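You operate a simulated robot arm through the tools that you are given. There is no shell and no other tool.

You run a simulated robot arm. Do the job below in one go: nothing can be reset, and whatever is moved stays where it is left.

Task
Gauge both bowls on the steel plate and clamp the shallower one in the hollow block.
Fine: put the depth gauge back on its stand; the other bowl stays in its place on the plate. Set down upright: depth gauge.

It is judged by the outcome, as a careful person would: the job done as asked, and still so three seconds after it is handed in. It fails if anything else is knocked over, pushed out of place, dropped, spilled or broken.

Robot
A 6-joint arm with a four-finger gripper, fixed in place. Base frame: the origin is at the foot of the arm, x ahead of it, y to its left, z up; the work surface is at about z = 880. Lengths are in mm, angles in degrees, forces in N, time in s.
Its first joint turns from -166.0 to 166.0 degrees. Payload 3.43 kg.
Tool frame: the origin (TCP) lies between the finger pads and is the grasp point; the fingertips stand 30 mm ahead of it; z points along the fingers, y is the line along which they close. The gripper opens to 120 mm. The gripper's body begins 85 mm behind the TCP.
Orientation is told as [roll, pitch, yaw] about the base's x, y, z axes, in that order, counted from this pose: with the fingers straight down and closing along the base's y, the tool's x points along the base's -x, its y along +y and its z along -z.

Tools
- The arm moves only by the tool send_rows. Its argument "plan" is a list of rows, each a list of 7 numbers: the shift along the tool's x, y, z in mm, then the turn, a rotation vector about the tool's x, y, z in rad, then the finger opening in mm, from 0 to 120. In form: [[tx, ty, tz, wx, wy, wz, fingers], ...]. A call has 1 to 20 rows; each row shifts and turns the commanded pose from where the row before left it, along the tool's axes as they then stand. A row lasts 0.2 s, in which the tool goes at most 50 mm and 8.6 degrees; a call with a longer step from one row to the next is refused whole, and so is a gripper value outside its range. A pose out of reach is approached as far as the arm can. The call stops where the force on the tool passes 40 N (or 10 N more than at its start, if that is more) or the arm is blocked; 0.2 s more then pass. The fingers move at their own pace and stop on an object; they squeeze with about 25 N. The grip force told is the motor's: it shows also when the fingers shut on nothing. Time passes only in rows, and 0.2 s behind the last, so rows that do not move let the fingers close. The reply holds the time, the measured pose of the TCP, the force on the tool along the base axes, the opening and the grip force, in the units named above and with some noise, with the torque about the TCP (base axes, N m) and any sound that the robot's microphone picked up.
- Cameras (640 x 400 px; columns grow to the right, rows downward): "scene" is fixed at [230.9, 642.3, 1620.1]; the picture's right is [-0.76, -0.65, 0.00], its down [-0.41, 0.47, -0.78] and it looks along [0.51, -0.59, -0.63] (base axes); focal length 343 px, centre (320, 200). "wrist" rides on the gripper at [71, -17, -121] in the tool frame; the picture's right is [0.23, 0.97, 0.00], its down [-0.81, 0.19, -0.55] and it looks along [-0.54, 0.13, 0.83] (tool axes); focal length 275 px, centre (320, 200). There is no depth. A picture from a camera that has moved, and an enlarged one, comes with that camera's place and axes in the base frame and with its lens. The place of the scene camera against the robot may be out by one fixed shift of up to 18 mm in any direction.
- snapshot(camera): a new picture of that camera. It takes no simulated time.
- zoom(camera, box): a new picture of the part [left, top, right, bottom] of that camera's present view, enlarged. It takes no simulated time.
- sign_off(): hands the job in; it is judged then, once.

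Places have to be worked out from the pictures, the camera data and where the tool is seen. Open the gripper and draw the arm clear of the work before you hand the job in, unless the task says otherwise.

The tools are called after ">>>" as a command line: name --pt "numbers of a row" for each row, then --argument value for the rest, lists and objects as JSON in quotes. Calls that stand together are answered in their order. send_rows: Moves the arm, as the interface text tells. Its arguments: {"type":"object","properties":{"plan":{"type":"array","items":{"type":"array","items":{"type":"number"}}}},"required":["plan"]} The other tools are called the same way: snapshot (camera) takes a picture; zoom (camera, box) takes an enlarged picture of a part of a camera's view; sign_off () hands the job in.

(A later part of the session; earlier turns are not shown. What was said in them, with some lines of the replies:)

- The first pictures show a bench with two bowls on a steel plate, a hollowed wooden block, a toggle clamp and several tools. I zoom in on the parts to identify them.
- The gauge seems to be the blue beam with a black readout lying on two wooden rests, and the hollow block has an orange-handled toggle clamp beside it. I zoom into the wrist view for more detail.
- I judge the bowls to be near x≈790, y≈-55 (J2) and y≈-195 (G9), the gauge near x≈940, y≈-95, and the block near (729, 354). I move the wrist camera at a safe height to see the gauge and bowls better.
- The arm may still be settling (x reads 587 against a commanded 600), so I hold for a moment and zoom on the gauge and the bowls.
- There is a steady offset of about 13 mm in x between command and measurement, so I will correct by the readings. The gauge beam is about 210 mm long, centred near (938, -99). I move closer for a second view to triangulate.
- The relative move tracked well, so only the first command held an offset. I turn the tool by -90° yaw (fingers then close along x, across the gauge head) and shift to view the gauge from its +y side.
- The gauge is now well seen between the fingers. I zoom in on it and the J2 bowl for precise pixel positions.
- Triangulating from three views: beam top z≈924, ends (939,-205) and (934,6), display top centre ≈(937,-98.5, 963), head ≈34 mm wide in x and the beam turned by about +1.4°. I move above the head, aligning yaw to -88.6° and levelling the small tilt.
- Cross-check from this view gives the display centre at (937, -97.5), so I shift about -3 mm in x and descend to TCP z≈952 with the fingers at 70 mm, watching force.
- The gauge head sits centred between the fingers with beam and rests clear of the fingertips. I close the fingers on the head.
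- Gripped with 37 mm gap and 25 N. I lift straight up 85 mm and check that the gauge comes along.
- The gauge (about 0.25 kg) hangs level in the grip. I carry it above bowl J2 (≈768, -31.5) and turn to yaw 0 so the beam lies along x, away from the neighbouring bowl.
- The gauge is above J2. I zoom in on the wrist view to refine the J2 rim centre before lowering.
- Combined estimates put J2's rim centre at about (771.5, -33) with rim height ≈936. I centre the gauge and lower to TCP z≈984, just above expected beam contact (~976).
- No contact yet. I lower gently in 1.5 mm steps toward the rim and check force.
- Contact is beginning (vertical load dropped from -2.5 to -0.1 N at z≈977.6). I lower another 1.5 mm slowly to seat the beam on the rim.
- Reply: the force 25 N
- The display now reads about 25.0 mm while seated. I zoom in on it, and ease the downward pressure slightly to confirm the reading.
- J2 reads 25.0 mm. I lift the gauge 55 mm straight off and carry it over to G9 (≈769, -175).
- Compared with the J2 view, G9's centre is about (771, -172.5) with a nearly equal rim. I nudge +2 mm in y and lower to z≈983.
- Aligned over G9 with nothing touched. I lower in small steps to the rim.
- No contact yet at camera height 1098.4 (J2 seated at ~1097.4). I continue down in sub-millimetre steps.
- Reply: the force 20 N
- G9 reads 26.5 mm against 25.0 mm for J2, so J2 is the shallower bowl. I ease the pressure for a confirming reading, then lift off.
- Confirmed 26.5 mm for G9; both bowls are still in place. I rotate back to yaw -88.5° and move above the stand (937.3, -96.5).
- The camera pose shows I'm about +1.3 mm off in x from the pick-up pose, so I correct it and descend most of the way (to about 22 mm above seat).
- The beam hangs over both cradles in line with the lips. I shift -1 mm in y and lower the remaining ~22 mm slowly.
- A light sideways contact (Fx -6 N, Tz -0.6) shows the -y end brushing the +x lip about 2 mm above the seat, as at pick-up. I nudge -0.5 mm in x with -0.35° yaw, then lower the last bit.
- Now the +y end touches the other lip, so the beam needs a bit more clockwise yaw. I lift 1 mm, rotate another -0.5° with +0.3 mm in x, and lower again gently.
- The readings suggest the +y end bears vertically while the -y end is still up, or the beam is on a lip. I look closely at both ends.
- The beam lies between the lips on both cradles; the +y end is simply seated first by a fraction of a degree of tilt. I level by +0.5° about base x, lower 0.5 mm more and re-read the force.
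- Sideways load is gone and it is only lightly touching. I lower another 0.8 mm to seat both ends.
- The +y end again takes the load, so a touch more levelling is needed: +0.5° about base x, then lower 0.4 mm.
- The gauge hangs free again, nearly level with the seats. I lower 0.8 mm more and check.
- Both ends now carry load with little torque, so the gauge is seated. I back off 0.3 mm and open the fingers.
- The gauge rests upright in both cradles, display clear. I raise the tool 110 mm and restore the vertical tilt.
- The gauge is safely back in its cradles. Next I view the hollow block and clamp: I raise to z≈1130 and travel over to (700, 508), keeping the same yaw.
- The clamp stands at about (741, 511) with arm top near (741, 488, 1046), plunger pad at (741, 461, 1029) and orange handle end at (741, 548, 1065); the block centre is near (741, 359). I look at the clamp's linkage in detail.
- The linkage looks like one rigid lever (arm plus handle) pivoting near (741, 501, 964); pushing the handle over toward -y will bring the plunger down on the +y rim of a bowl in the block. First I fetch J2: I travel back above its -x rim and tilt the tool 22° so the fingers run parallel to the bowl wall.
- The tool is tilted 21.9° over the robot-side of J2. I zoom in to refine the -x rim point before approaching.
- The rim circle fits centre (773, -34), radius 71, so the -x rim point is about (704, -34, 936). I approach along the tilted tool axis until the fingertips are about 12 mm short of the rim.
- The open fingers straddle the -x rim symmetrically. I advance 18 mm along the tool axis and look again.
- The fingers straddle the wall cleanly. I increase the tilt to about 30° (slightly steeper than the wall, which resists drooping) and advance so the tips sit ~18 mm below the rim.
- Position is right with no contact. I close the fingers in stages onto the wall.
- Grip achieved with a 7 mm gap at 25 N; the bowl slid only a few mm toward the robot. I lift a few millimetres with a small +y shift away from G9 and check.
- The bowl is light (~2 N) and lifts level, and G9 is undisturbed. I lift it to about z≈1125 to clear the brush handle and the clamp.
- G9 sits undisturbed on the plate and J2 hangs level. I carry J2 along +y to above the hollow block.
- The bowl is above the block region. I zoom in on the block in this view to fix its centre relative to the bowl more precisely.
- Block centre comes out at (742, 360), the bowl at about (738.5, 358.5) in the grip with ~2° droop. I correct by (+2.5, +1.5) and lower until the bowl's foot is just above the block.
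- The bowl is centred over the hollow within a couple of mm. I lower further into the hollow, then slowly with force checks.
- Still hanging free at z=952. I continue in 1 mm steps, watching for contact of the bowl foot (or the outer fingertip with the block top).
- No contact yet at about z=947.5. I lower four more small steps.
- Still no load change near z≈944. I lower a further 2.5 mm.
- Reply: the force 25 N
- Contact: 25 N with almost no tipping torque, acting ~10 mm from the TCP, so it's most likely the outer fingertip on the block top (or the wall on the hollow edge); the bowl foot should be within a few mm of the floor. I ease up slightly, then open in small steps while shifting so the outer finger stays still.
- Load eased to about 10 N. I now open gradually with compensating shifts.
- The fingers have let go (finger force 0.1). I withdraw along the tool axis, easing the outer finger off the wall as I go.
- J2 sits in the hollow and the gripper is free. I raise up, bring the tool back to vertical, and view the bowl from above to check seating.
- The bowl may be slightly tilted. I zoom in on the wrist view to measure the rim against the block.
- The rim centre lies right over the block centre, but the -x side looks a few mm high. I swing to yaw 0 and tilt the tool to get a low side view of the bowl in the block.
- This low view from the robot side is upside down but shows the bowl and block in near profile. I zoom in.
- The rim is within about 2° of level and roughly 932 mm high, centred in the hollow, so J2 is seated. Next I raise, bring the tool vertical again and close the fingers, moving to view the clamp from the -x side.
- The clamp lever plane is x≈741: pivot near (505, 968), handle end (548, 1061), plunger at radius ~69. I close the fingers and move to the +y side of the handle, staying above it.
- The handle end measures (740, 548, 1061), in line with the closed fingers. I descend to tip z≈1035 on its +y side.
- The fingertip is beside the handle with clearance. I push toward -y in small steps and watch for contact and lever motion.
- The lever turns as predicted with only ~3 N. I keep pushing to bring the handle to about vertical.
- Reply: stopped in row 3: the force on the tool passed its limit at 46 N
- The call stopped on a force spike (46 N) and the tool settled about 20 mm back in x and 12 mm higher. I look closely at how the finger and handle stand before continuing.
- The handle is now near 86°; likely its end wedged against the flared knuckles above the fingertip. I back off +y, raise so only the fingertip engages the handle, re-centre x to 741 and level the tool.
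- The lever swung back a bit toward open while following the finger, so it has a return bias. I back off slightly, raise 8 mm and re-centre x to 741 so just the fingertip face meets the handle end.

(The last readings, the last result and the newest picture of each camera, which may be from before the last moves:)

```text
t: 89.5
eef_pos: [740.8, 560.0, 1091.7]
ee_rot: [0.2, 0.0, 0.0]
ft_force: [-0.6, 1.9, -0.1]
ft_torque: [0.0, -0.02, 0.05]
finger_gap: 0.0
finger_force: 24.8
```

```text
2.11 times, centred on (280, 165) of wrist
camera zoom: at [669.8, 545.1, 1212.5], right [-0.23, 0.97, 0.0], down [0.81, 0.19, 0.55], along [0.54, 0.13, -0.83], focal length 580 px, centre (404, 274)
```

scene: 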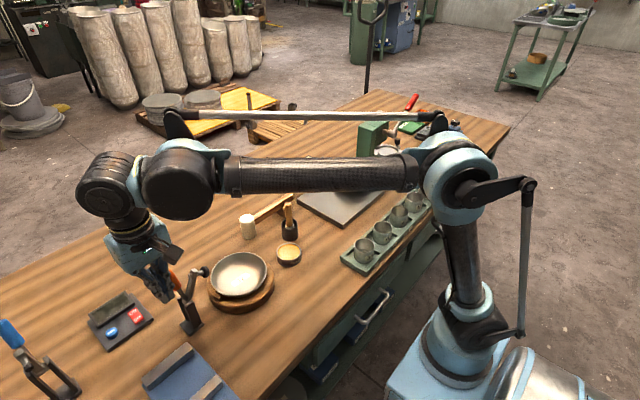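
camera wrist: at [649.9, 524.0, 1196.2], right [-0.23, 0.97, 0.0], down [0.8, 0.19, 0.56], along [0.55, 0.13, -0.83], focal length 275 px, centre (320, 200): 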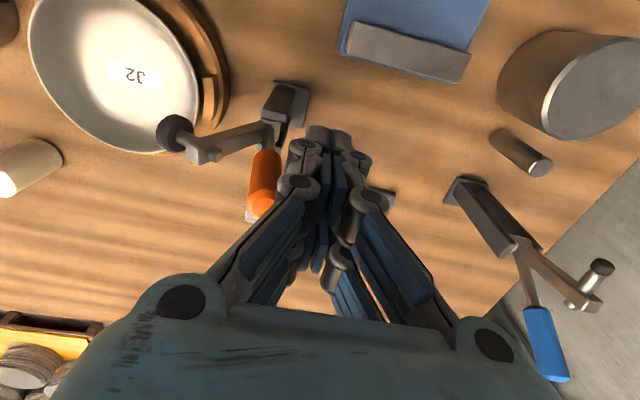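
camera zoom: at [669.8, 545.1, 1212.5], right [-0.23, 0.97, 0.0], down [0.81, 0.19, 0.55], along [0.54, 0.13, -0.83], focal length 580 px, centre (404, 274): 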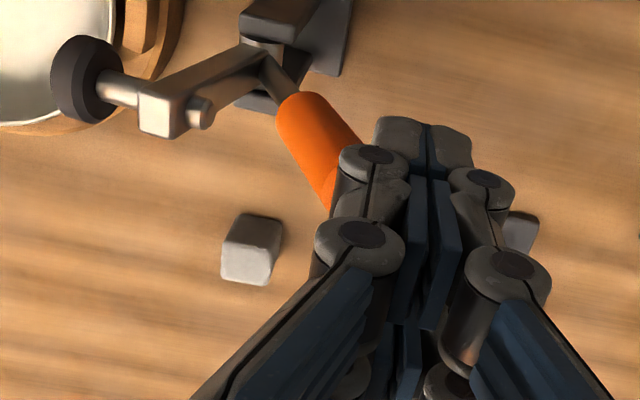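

The fingertip lightly touches the handle end. I push toward -y again in small steps, checking after each few.

>>> send_rows --pt "0 -4 0 0 0 0 0" --pt "0 -4 0 0 0 0 0" --pt "0 -4 0 0 0 0 0" --pt "0 0 0 0 0 0 0"

>>> zoom --camera "wrist" --box '[140, 70, 420, 260]'

>>> zoom --camera "scene" --box '[155, 240, 225, 310]'

```text
t: 90.1
eef_pos: [727.7, 555.8, 1100.7]
ee_rot: [0.1, -0.8, 0.0]
ft_force: [2.6, 0.9, -2.7]
ft_torque: [-0.09, 0.25, 0.03]
finger_gap: 0.0
finger_force: 25.1
stopped in row 2: the force on the tool passed its limit at 47 N (the readings are from after the stop); the commanded pose is now the measured one
```

```text
2.11 times, centred on (280, 165) of wrist
camera zoom: at [655.8, 539.8, 1220.8], right [-0.23, 0.97, 0.0], down [0.8, 0.19, 0.56], along [0.55, 0.13, -0.83], focal length 580 px, centre (404, 274)
```

zoom: 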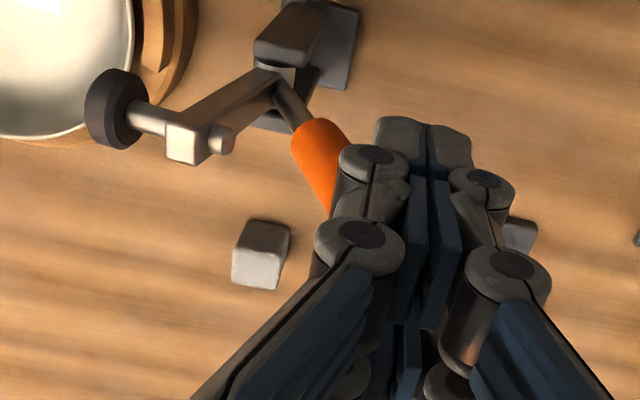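

```text
5.71 times, centred on (190, 275) of scene
camera zoom: at [230.9, 642.3, 1620.1], right [-0.76, -0.65, 0.0], down [-0.41, 0.47, -0.78], along [0.51, -0.59, -0.63], focal length 1958 px, centre (1063, -229)
```

zoom: 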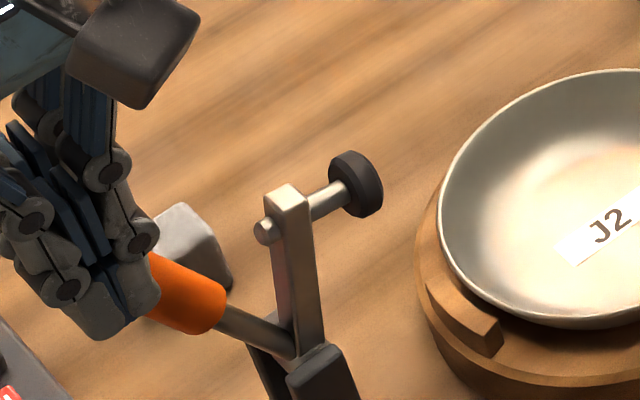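

Both stops happened when the handle end got trapped under the protruding finger knuckles (the closed tips also appear to reach ~46 mm ahead of the TCP), and the pose jump is the controller's re-reference. I back off up and away, and turn to yaw -90° so the smooth flat side of the fingers can push the handle.

>>> send_rows --pt "0 15 -10 0 0.014 0 0" --pt "0 20 -20 0 0 0 0" --pt "-13 0 -10 0 0 0 0" --pt "0 0 0 0 0 0.1428 0" --pt "0 0 0 0 0 0.1428 0" --pt "0 0 0 0 0 0.1428 0" --pt "0 0 0 0 0 0.1428 0" --pt "0 0 0 0 0 0.1428 0" --pt "0 0 0 0 0 0.1428 0" --pt "0 0 0 0 0 0.1428 0" --pt "0 0 0 0 0 0.1428 0" --pt "0 0 0 0 0 0.1428 0" --pt "0 0 0 0 0 0.1428 0" --pt "0 0 0 0 0 0.1428 0" --pt "0 0 0 0 0 0 0" --pt "0 0 0 0 0 0 0"

>>> snapshot --camera "wrist"

>>> zoom --camera "scene" --box '[110, 200, 270, 340]'

```text
t: 93.5
eef_pos: [740.2, 591.2, 1142.4]
ee_rot: [0.0, 0.3, -90.0]
ft_force: [-0.3, -0.3, 0.2]
ft_torque: [0.01, -0.04, 0.0]
finger_gap: 0.2
finger_force: 24.7
```

```text
taken
camera wrist: at [724.0, 662.9, 1263.2], right [0.97, 0.23, 0.0], down [0.19, -0.81, 0.55], along [0.13, -0.53, -0.84], focal length 275 px, centre (320, 200)
```

wrist: 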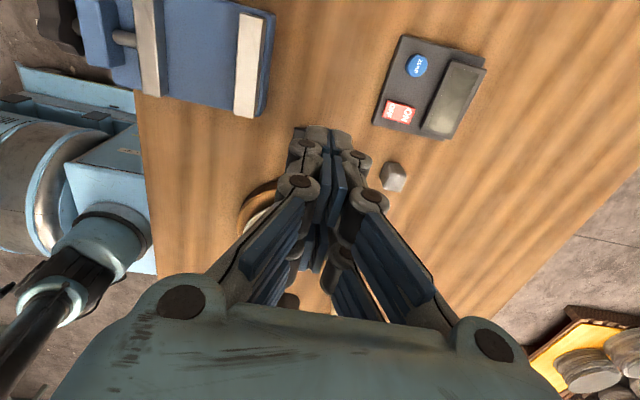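

```text
2.86 times, centred on (190, 270) of scene
camera zoom: at [230.9, 642.3, 1620.1], right [-0.76, -0.65, 0.0], down [-0.41, 0.47, -0.78], along [0.51, -0.59, -0.63], focal length 979 px, centre (691, 0)
```

zoom: 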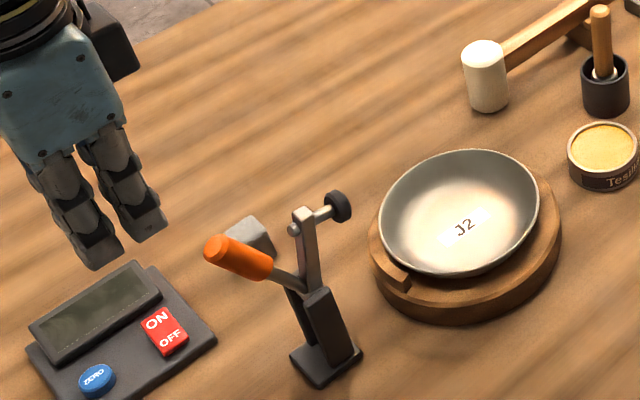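

In this view each "finger" appears to have two prongs spaced apart, so the handle likely slipped between prongs before. I zoom in on the closed fingertips to understand their shape.

>>> zoom --camera "scene" --box '[100, 215, 180, 310]'

>>> zoom --camera "wrist" --box '[230, 110, 430, 320]'

```text
4.21 times, centred on (140, 262) of scene
camera zoom: at [230.9, 642.3, 1620.1], right [-0.76, -0.65, 0.0], down [-0.41, 0.47, -0.78], along [0.51, -0.59, -0.63], focal length 1442 px, centre (1078, -63)
```

zoom: 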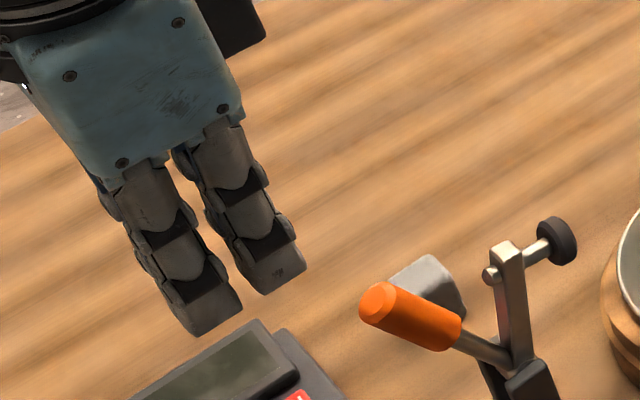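

```text
1.90 times, centred on (330, 215) of wrist
camera zoom: at [724.0, 662.9, 1263.2], right [0.97, 0.23, 0.0], down [0.19, -0.81, 0.55], along [0.13, -0.53, -0.84], focal length 524 px, centre (301, 171)
```

zoom: 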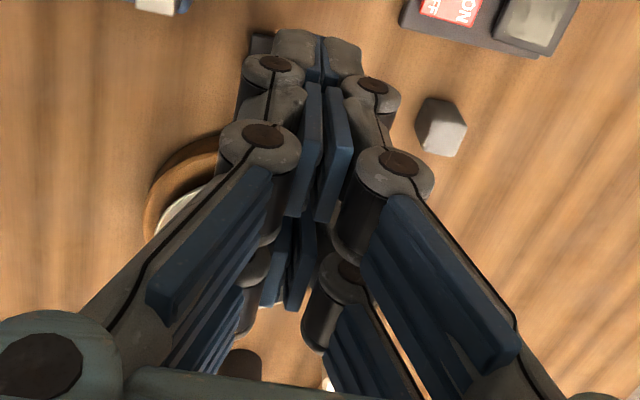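

The closed fingers form two 19 mm prongs; with yaw -90° the smooth -y side face of one prong pair can push the handle squarely. I step +9 mm in y and lower so the tips are at z≈1038.

>>> send_rows --pt "9 0 0 0 0 0 0" --pt "0 0 24 0 0 0 0" --pt "0 0 24 0 0 0 0" --pt "0 0 24 0 0 0 0" --pt "0 0 0 0 0 0 0"

>>> zoom --camera "scene" --box '[120, 225, 240, 335]'

```text
t: 94.7
eef_pos: [740.4, 600.0, 1069.7]
ee_rot: [0.0, 0.3, -89.9]
ft_force: [0.5, 0.0, 0.6]
ft_torque: [0.02, 0.01, -0.03]
finger_gap: 0.0
finger_force: 24.5
```

```text
3.64 times, centred on (180, 280) of scene
camera zoom: at [230.9, 642.3, 1620.1], right [-0.76, -0.65, 0.0], down [-0.41, 0.47, -0.78], along [0.51, -0.59, -0.63], focal length 1246 px, centre (829, -91)
```

zoom: 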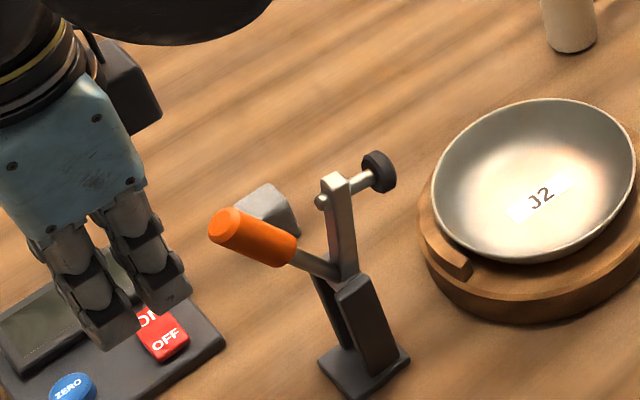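

Clear on the +y side of the handle. I push toward -y in 5 mm steps to take up contact and start turning the lever.

>>> send_rows --pt "-6 0 0 0 0 0 0" --pt "-6 0 0 0 0 0 0" --pt "-5 0 0 0 0 0 0" --pt "-5 0 0 0 0 0 0" --pt "-5 0 0 0 0 0 0" --pt "-5 0 0 0 0 0 0" --pt "0 0 0 0 0 0 0"

>>> zoom --camera "scene" --box '[120, 225, 240, 335]'

```text
t: 96.3
eef_pos: [740.3, 568.1, 1069.4]
ee_rot: [0.1, 0.2, -89.9]
ft_force: [0.4, 2.4, -0.6]
ft_torque: [0.0, 0.01, 0.0]
finger_gap: 6.1
finger_force: 33.2
```

```text
3.64 times, centred on (180, 280) of scene
camera zoom: at [230.9, 642.3, 1620.1], right [-0.76, -0.65, 0.0], down [-0.41, 0.47, -0.78], along [0.51, -0.59, -0.63], focal length 1246 px, centre (829, -91)
```

zoom: 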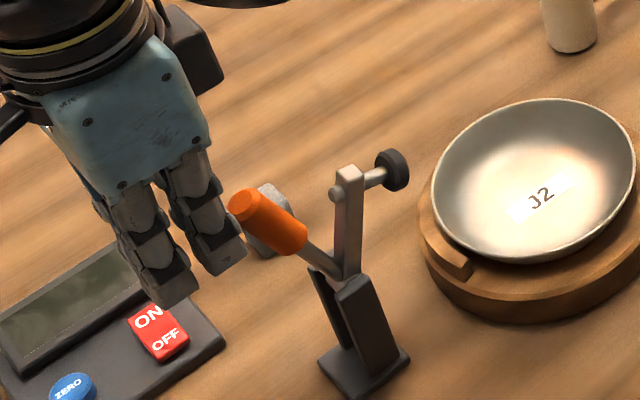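

The handle is wedging the two fingers apart slightly (gap 6 mm), so I back off a little and shift +6 mm in x to push with a single finger face instead of the seam.

>>> send_rows --pt "6 0 0 0 0 0 0" --pt "6 0 0 0 0 0 0" --pt "6 3 0 0 0 0 0" --pt "0 3 0 0 0 0 0" --pt "0 0 0 0 0 0 0" --pt "-6 0 0 0 0 0 0" --pt "-6 0 0 0 0 0 0" --pt "-6 0 0 0 0 0 0" --pt "-5 0 0 0 0 0 0" --pt "0 0 0 0 0 0 0"

>>> zoom --camera "scene" --box '[120, 225, 240, 335]'

>>> snapshot --camera "wrist"

```text
t: 98.5
eef_pos: [746.6, 563.6, 1070.6]
ee_rot: [0.0, 0.3, -90.0]
ft_force: [-0.8, 2.0, -0.1]
ft_torque: [0.02, 0.04, -0.03]
finger_gap: 0.0
finger_force: 33.2
```

```text
3.64 times, centred on (180, 280) of scene
camera zoom: at [230.9, 642.3, 1620.1], right [-0.76, -0.65, 0.0], down [-0.41, 0.47, -0.78], along [0.51, -0.59, -0.63], focal length 1246 px, centre (829, -91)
```

zoom: 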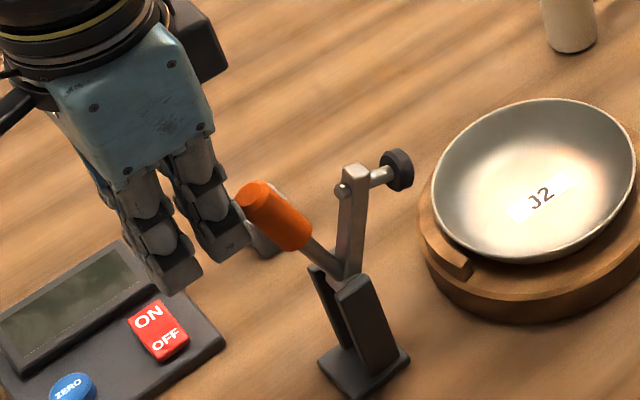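

```text
taken
camera wrist: at [730.3, 634.8, 1190.9], right [0.97, 0.23, 0.0], down [0.19, -0.81, 0.55], along [0.13, -0.53, -0.84], focal length 275 px, centre (320, 200)
```

wrist: 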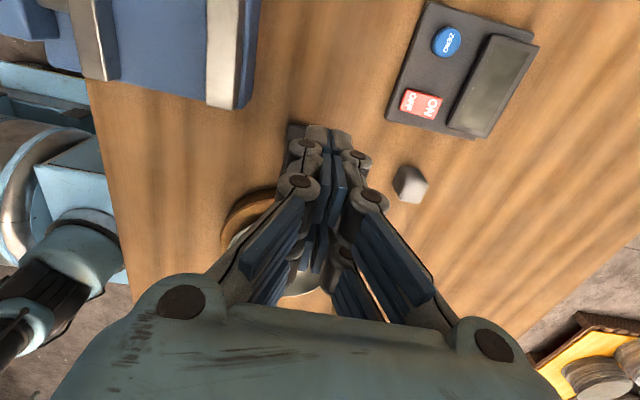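

Single-face contact now, gap 0 and only 2 N. I keep pushing toward -y, rising slightly, to bring the handle to vertical.

>>> send_rows --pt "-4.6 0 -2 0 0 0 0" --pt "-4.6 0 -2 0 0 0 0" --pt "-4.6 0 -2 0 0 0 0" --pt "-4.6 0 -2 0 0 0 0" --pt "-4.6 0 -2 0 0 0 0" --pt "0 0 0 0 0 0 0"

>>> zoom --camera "scene" --box '[120, 225, 240, 335]'

```text
t: 99.9
eef_pos: [745.7, 540.3, 1078.4]
ee_rot: [0.0, 0.3, -90.0]
ft_force: [0.1, 0.9, 0.5]
ft_torque: [-0.03, 0.03, 0.02]
finger_gap: 0.0
finger_force: 33.5
```

```text
3.64 times, centred on (180, 280) of scene
camera zoom: at [230.9, 642.3, 1620.1], right [-0.76, -0.65, 0.0], down [-0.41, 0.47, -0.78], along [0.51, -0.59, -0.63], focal length 1246 px, centre (829, -91)
```

zoom: 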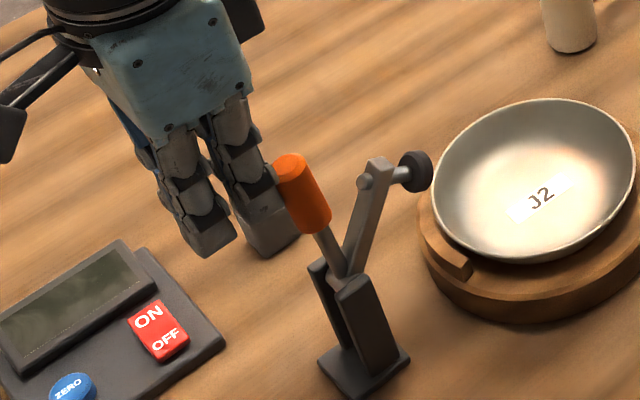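

The lever follows smoothly. I continue past vertical.

>>> send_rows --pt "-3.5 0 -0.5 0 0 0 0" --pt "-3.5 0 -0.5 0 0 0 0" --pt "-3.5 0 -0.5 0 0 0 0" --pt "-3.5 0 -0.5 0 0 0 0" --pt "-3.5 0 0 0 0 0 0" --pt "0 0 0 0 0 0 0"

>>> zoom --camera "scene" --box '[120, 225, 240, 335]'

```text
t: 101.3
eef_pos: [745.2, 521.9, 1082.3]
ee_rot: [0.1, 0.2, -90.0]
ft_force: [0.5, 1.1, -0.3]
ft_torque: [0.04, 0.01, -0.02]
finger_gap: 0.2
finger_force: 33.8
```

```text
3.64 times, centred on (180, 280) of scene
camera zoom: at [230.9, 642.3, 1620.1], right [-0.76, -0.65, 0.0], down [-0.41, 0.47, -0.78], along [0.51, -0.59, -0.63], focal length 1246 px, centre (829, -91)
```

zoom: 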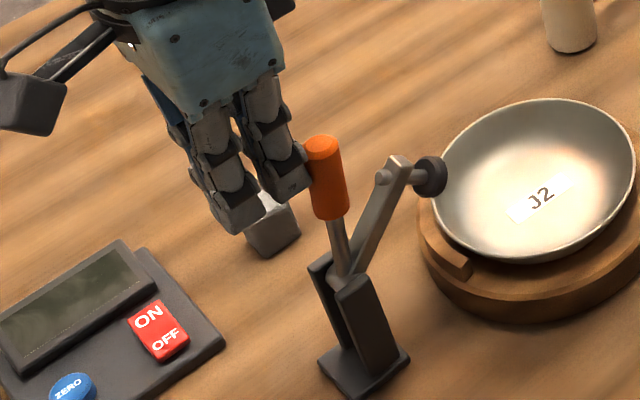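

The handle is now past vertical and still only ~1 N. I continue along the arc, starting to lower.

>>> send_rows --pt "-3.5 0 0.7 0 0 0 0" --pt "-3.5 0 0.8 0 0 0 0" --pt "-3.5 0 1.0 0 0 0 0" --pt "-3.5 0 1.2 0 0 0 0" --pt "-3.5 0 1.5 0 0 0 0" --pt "0 0 0 0 0 0 0"

>>> zoom --camera "scene" --box '[130, 215, 260, 335]'

```text
t: 102.7
eef_pos: [745.1, 505.6, 1077.2]
ee_rot: [0.0, 0.2, -90.0]
ft_force: [-0.4, 1.1, -0.2]
ft_torque: [0.03, 0.03, -0.03]
finger_gap: 0.0
finger_force: 33.4
```

```text
3.33 times, centred on (195, 275) of scene
camera zoom: at [230.9, 642.3, 1620.1], right [-0.76, -0.65, 0.0], down [-0.41, 0.47, -0.78], along [0.51, -0.59, -0.63], focal length 1142 px, centre (737, -50)
```

zoom: 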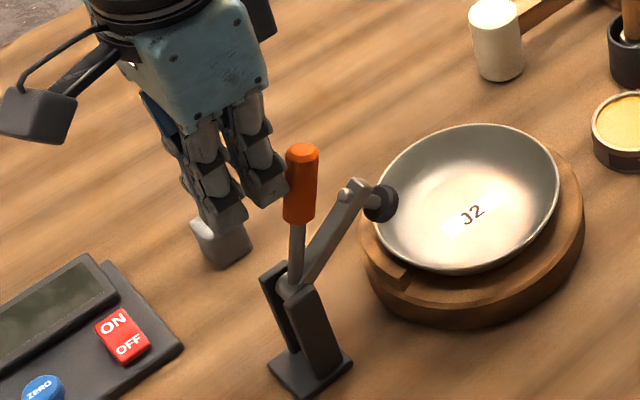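

From the image the arm is at about 143° (handle ~105°). I follow the arc on to a handle angle of about 120°.

>>> send_rows --pt "-3.5 0 0.1 0 0 0 0" --pt "-3.5 0 0.1 0 0 0 0" --pt "-3.3 0 0.9 0 0 0 0" --pt "-3.3 0 0.9 0 0 0 0" --pt "-3.2 0 1.2 0 0 0 0" --pt "-3.2 0 1.2 0 0 0 0" --pt "0 0 0 0 0 0 0"

>>> zoom --camera "scene" --box '[130, 215, 260, 335]'

```text
t: 104.3
eef_pos: [745.4, 484.8, 1072.3]
ee_rot: [0.0, 0.2, -90.0]
ft_force: [0.7, 0.2, 0.1]
ft_torque: [0.02, 0.0, 0.0]
finger_gap: 0.0
finger_force: 33.5
```

```text
3.33 times, centred on (195, 275) of scene
camera zoom: at [230.9, 642.3, 1620.1], right [-0.76, -0.65, 0.0], down [-0.41, 0.47, -0.78], along [0.51, -0.59, -0.63], focal length 1142 px, centre (737, -50)
```

zoom: 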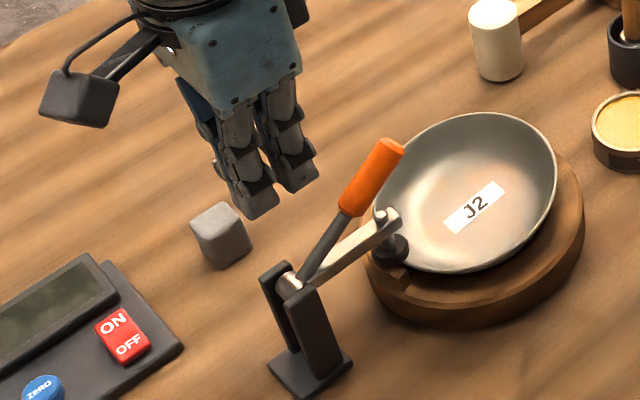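

The lever went over centre and closed by itself; the plunger is now on the bowl's +y rim. I lift the tool away a bit and look closely at the clamp, plunger and bowl.

>>> send_rows --pt "0 0 -20 0 0 0 0" --pt "0 0 -20 0 0 0 0" --pt "0 0 0 0 0 0 0"

>>> zoom --camera "scene" --box '[185, 235, 265, 315]'

>>> snapshot --camera "wrist"

```text
t: 105.1
eef_pos: [745.9, 485.8, 1111.6]
ee_rot: [0.0, 0.2, -90.0]
ft_force: [1.7, 0.6, 0.5]
ft_torque: [-0.02, 0.02, 0.02]
finger_gap: 0.2
finger_force: 33.7
```

```text
5.00 times, centred on (225, 275) of scene
camera zoom: at [230.9, 642.3, 1620.1], right [-0.76, -0.65, 0.0], down [-0.41, 0.47, -0.78], along [0.51, -0.59, -0.63], focal length 1713 px, centre (795, -175)
```

zoom: 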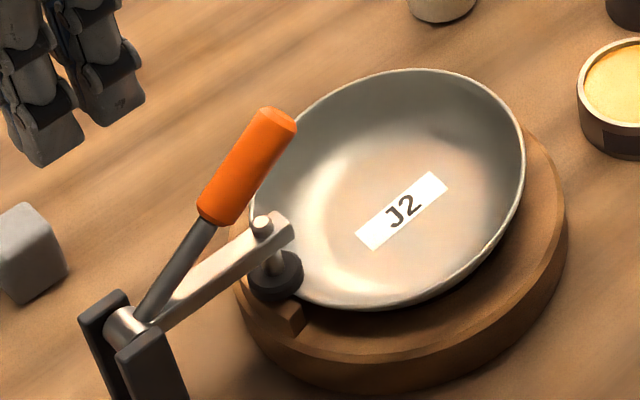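

```text
taken
camera wrist: at [730.2, 557.2, 1233.1], right [0.97, 0.23, 0.0], down [0.19, -0.81, 0.55], along [0.13, -0.53, -0.84], focal length 275 px, centre (320, 200)
```

wrist: 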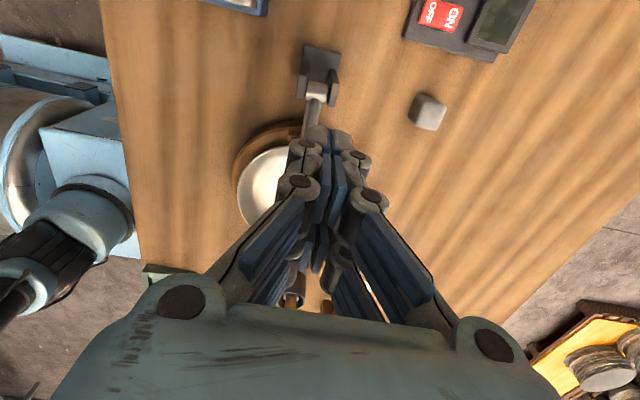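

The clamp is closed on the +y rim, but I need to see whether the plunger sits on the rim and how far the bowl tilts. I raise, swing to yaw 0, and take the low side view from -x again.

>>> send_rows --pt "0 0 -30 0 0 0 20" --pt "0 0 0 0 0 -0.1428 60" --pt "0 0 0 0 0 -0.1428 120" --pt "0 0 0 0 0 -0.1428 120" --pt "0 0 0 0 0 -0.1428 120" --pt "0 0 0 0 0 -0.1428 120" --pt "0 0 0 0 0 -0.1428 120" --pt "0 0 0 0 0 -0.1428 120" --pt "0 0 0 0 0 -0.1428 120" --pt "0 0 0 0 0 -0.1428 120" --pt "0 0 0 0 0 -0.1428 120" --pt "0 0 0 0 0 -0.1428 120" --pt "45 -10 0 0 0 0 120" --pt "45 -10 0 0 0 0 120" --pt "45 -10 0 0 0 0 120" --pt "45 -10 0 0 0 0 120" --pt "0 -10 0 0 0 0 120" --pt "0 0 0 0 0 0 120"

>>> send_rows --pt "0 0 20 0 -0.14 0 120" --pt "0 0 20 0 -0.14 0 120" --pt "0 0 20 0 -0.14 0 120" --pt "10 0 20 0 -0.14 0 120" --pt "15 0 15 0 -0.138 0 120" --pt "15 0 15 0 0 0 120" --pt "0 0 0 0 0 0 120" --pt "0 0 0 0 0 0 120"

>>> snapshot --camera "wrist"

>>> zoom --camera "scene" --box '[180, 235, 270, 325]'

```text
t: 108.9
eef_pos: [566.3, 434.7, 1142.1]
ee_rot: [0.2, 0.0, -0.1]
ft_force: [0.4, -0.5, 0.1]
ft_torque: [0.0, -0.01, 0.0]
finger_gap: 120.1
finger_force: 0.0
```

```text
t: 110.7
eef_pos: [566.9, 435.5, 1018.0]
ee_rot: [0.4, -40.1, -0.2]
ft_force: [1.1, 0.6, -0.4]
ft_torque: [0.01, 0.03, 0.0]
finger_gap: 119.9
finger_force: 0.0
```

```text
taken
camera wrist: at [435.6, 418.9, 1064.8], right [-0.18, 0.97, -0.14], down [0.26, 0.19, 0.95], along [0.95, 0.13, -0.29], focal length 275 px, centre (320, 200)
```

wrist: 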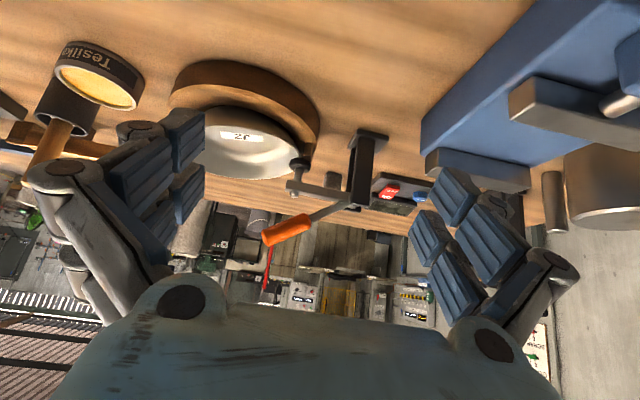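

```text
4.44 times, centred on (225, 280) of scene
camera zoom: at [230.9, 642.3, 1620.1], right [-0.76, -0.65, 0.0], down [-0.41, 0.47, -0.78], along [0.51, -0.59, -0.63], focal length 1523 px, centre (742, -156)
```

zoom: 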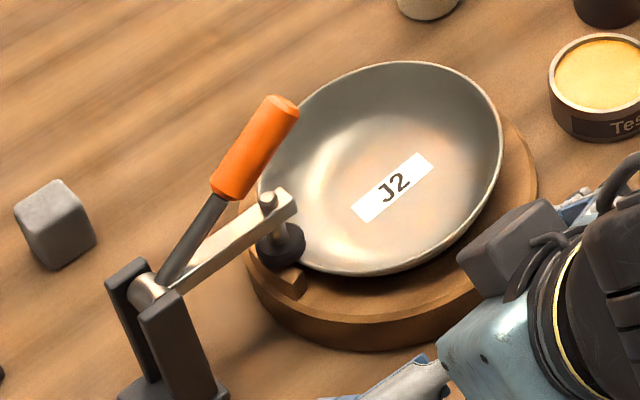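

I zoom in on this low side view to inspect the plunger contact and the bowl tilt.

>>> zoom --camera "wrist" --box '[160, 50, 400, 260]'

>>> zoom --camera "wrist" --box '[250, 120, 350, 210]'

```text
1.90 times, centred on (280, 155) of wrist
camera zoom: at [435.6, 418.9, 1064.8], right [-0.18, 0.97, -0.14], down [0.26, 0.19, 0.95], along [0.95, 0.13, -0.29], focal length 524 px, centre (396, 286)
```

zoom: 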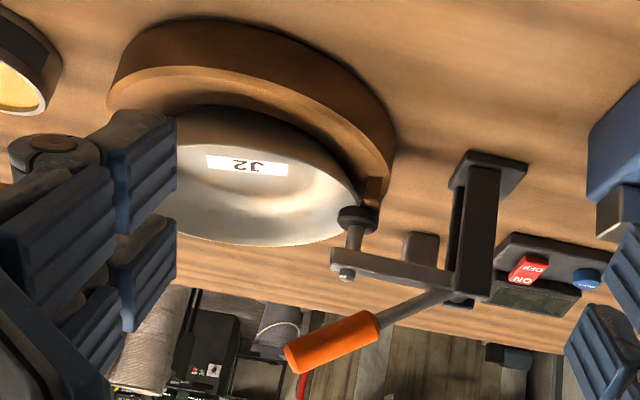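

```text
4.44 times, centred on (300, 165) of wrist
camera zoom: at [435.6, 418.9, 1064.8], right [-0.18, 0.97, -0.14], down [0.26, 0.19, 0.95], along [0.95, 0.13, -0.29], focal length 1224 px, centre (409, 356)
```

zoom: 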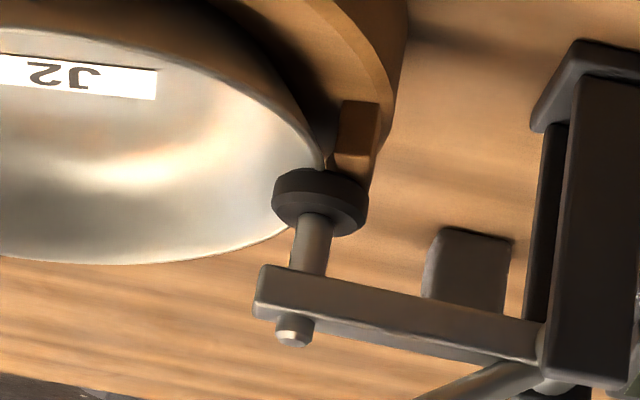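

The plunger pad bears down on the rim from above at about (741, 429, 928), with the clamp arm essentially horizontal. I return to a vertical pose for a top view to confirm the bowl is centred in the hollow.

>>> send_rows --pt "-25.7 0 -30.6 0 0 0 120" --pt "-25.7 0 -30.6 0 0 0 120" --pt "-16 0 -19 0 0 0 120" --pt "0 0 0 0 0.14 0 120" --pt "0 0 0 0 0.14 0 120" --pt "0 0 0 0 0.14 0 120" --pt "0 0 0 0 0.14 0 120" --pt "0 0 0 0 0.138 0 120" --pt "0 -25 0 0 0 0 120" --pt "0 -25 0 0 0 0 120" --pt "0 0 0 0 0 0 120" --pt "0 0 0 0 0 0 120"

>>> snapshot --camera "wrist"

>>> zoom --camera "wrist" --box '[210, 90, 430, 270]'

>>> zoom --camera "scene" --box '[180, 235, 280, 325]'

```text
t: 113.3
eef_pos: [567.1, 385.1, 1122.6]
ee_rot: [0.3, -0.1, 0.0]
ft_force: [-0.7, 0.0, -0.9]
ft_torque: [0.0, -0.02, -0.03]
finger_gap: 119.8
finger_force: 0.0
```

```text
taken
camera wrist: at [496.8, 368.1, 1243.1], right [-0.23, 0.97, 0.0], down [0.81, 0.19, 0.55], along [0.54, 0.13, -0.83], focal length 275 px, centre (320, 200)
```

wrist: 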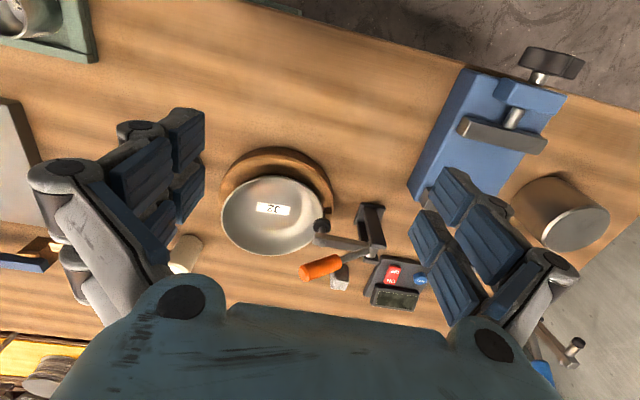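

```text
2.22 times, centred on (320, 180) of wrist
camera zoom: at [496.8, 368.1, 1243.1], right [-0.23, 0.97, 0.0], down [0.81, 0.19, 0.55], along [0.54, 0.13, -0.83], focal length 612 px, centre (320, 244)
```

zoom: 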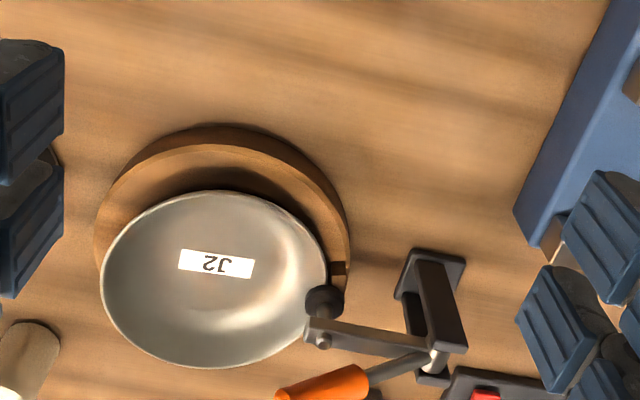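

```text
4.44 times, centred on (230, 280) of scene
camera zoom: at [230.9, 642.3, 1620.1], right [-0.76, -0.65, 0.0], down [-0.41, 0.47, -0.78], along [0.51, -0.59, -0.63], focal length 1523 px, centre (720, -156)
```

zoom: 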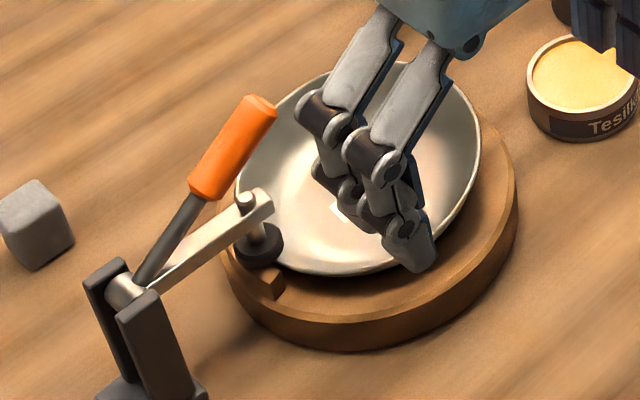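

The bowl is centred in the hollow within about 2 mm, held under the plunger pad with the clamp closed. I now draw the arm back to near its start pose, gripper open, for a final check of the whole bench.

>>> send_rows --pt "10 -10 -20 0 0 0 120" --pt "18 -36 -10 0 0 0 120" --pt "18 -36 -10 0 0 0 120" --pt "18 -36 -10 0 0 0 120" --pt "18 -36 -10 0 0 0 120" --pt "18 -36 -10 0 0 0 120" --pt "18 -36 -6 0 0 0 120" --pt "4 -36 0 0 0 0 120" --pt "0 0 0 0 0 0 120" --pt "0 0 0 0 0 0 120"

>>> snapshot --camera "scene"

>>> zoom --camera "scene" --box '[280, 80, 480, 205]'

>>> zoom --camera "scene" --box '[150, 230, 290, 350]'

>>> zoom --camera "scene" --box '[275, 145, 355, 200]'

```text
t: 115.5
eef_pos: [445.0, 121.9, 1196.7]
ee_rot: [0.2, -0.1, 0.0]
ft_force: [-0.1, -0.4, -0.3]
ft_torque: [0.01, 0.01, -0.02]
finger_gap: 120.0
finger_force: 0.1
```

```text
taken
```

scene: 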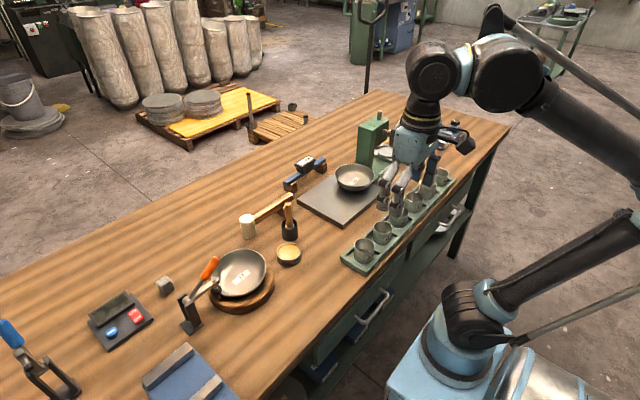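

```text
3.20 times, centred on (380, 142) of scene
camera zoom: at [230.9, 642.3, 1620.1], right [-0.76, -0.65, 0.0], down [-0.41, 0.47, -0.78], along [0.51, -0.59, -0.63], focal length 1096 px, centre (128, 384)
```

zoom: 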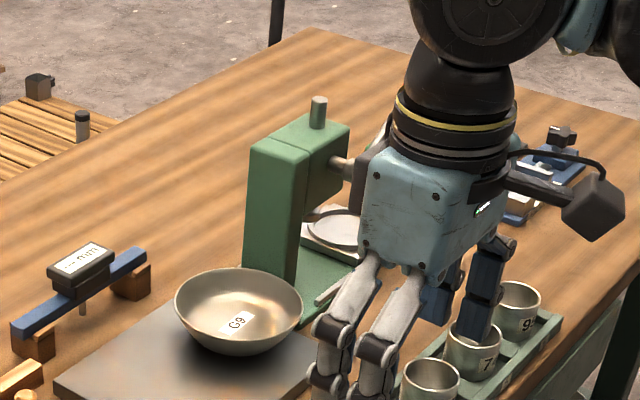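

```text
3.33 times, centred on (220, 290) of scene
camera zoom: at [230.9, 642.3, 1620.1], right [-0.76, -0.65, 0.0], down [-0.41, 0.47, -0.78], along [0.51, -0.59, -0.63], focal length 1142 px, centre (653, -100)
```

zoom: 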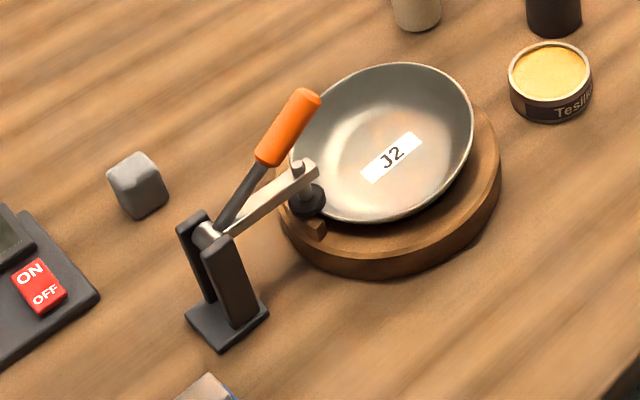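

```text
7.27 times, centred on (315, 172) of scene
camera zoom: at [230.9, 642.3, 1620.1], right [-0.76, -0.65, 0.0], down [-0.41, 0.47, -0.78], along [0.51, -0.59, -0.63], focal length 2492 px, centre (356, 400)
```

zoom: 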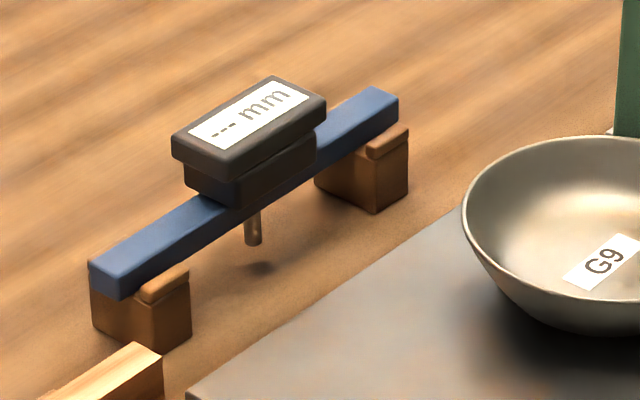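

Everything checks out. J2 gauged 25.0 mm and G9 26.5 mm, so J2, the shallower, is the one clamped in the hollow block. G9 is in its original place on the plate, the gauge stands upright on its stand, and the arm is clear with the gripper open. I hand the job in.

>>> sign_off

```text
The job is handed in.
```

The job is handed in. J2 measured 25.0 mm and G9 measured 26.5 mm, so J2 is the shallower bowl and is now clamped in the hollow block.

- **J2:** it sits within about 2 mm of the hollow's centre. The clamp's pad presses on its +y rim, and the lever has stayed closed since it snapped over. The bowl leans by about 4°, mostly toward the pad.
- **G9:** it is still in its original place on the steel plate.
- **Depth gauge:** it is back on its stand, upright in both rests.
- **Arm:** it is back near its starting position, with the gripper open and clear of the work.

While I was closing the clamp, two of my pushes on its handle jammed and tripped the force limit at about 46 N. I turned the gripper and pushed from a flatter side, and the lever then closed easily. In the final pictures nothing else looked moved or knocked over.
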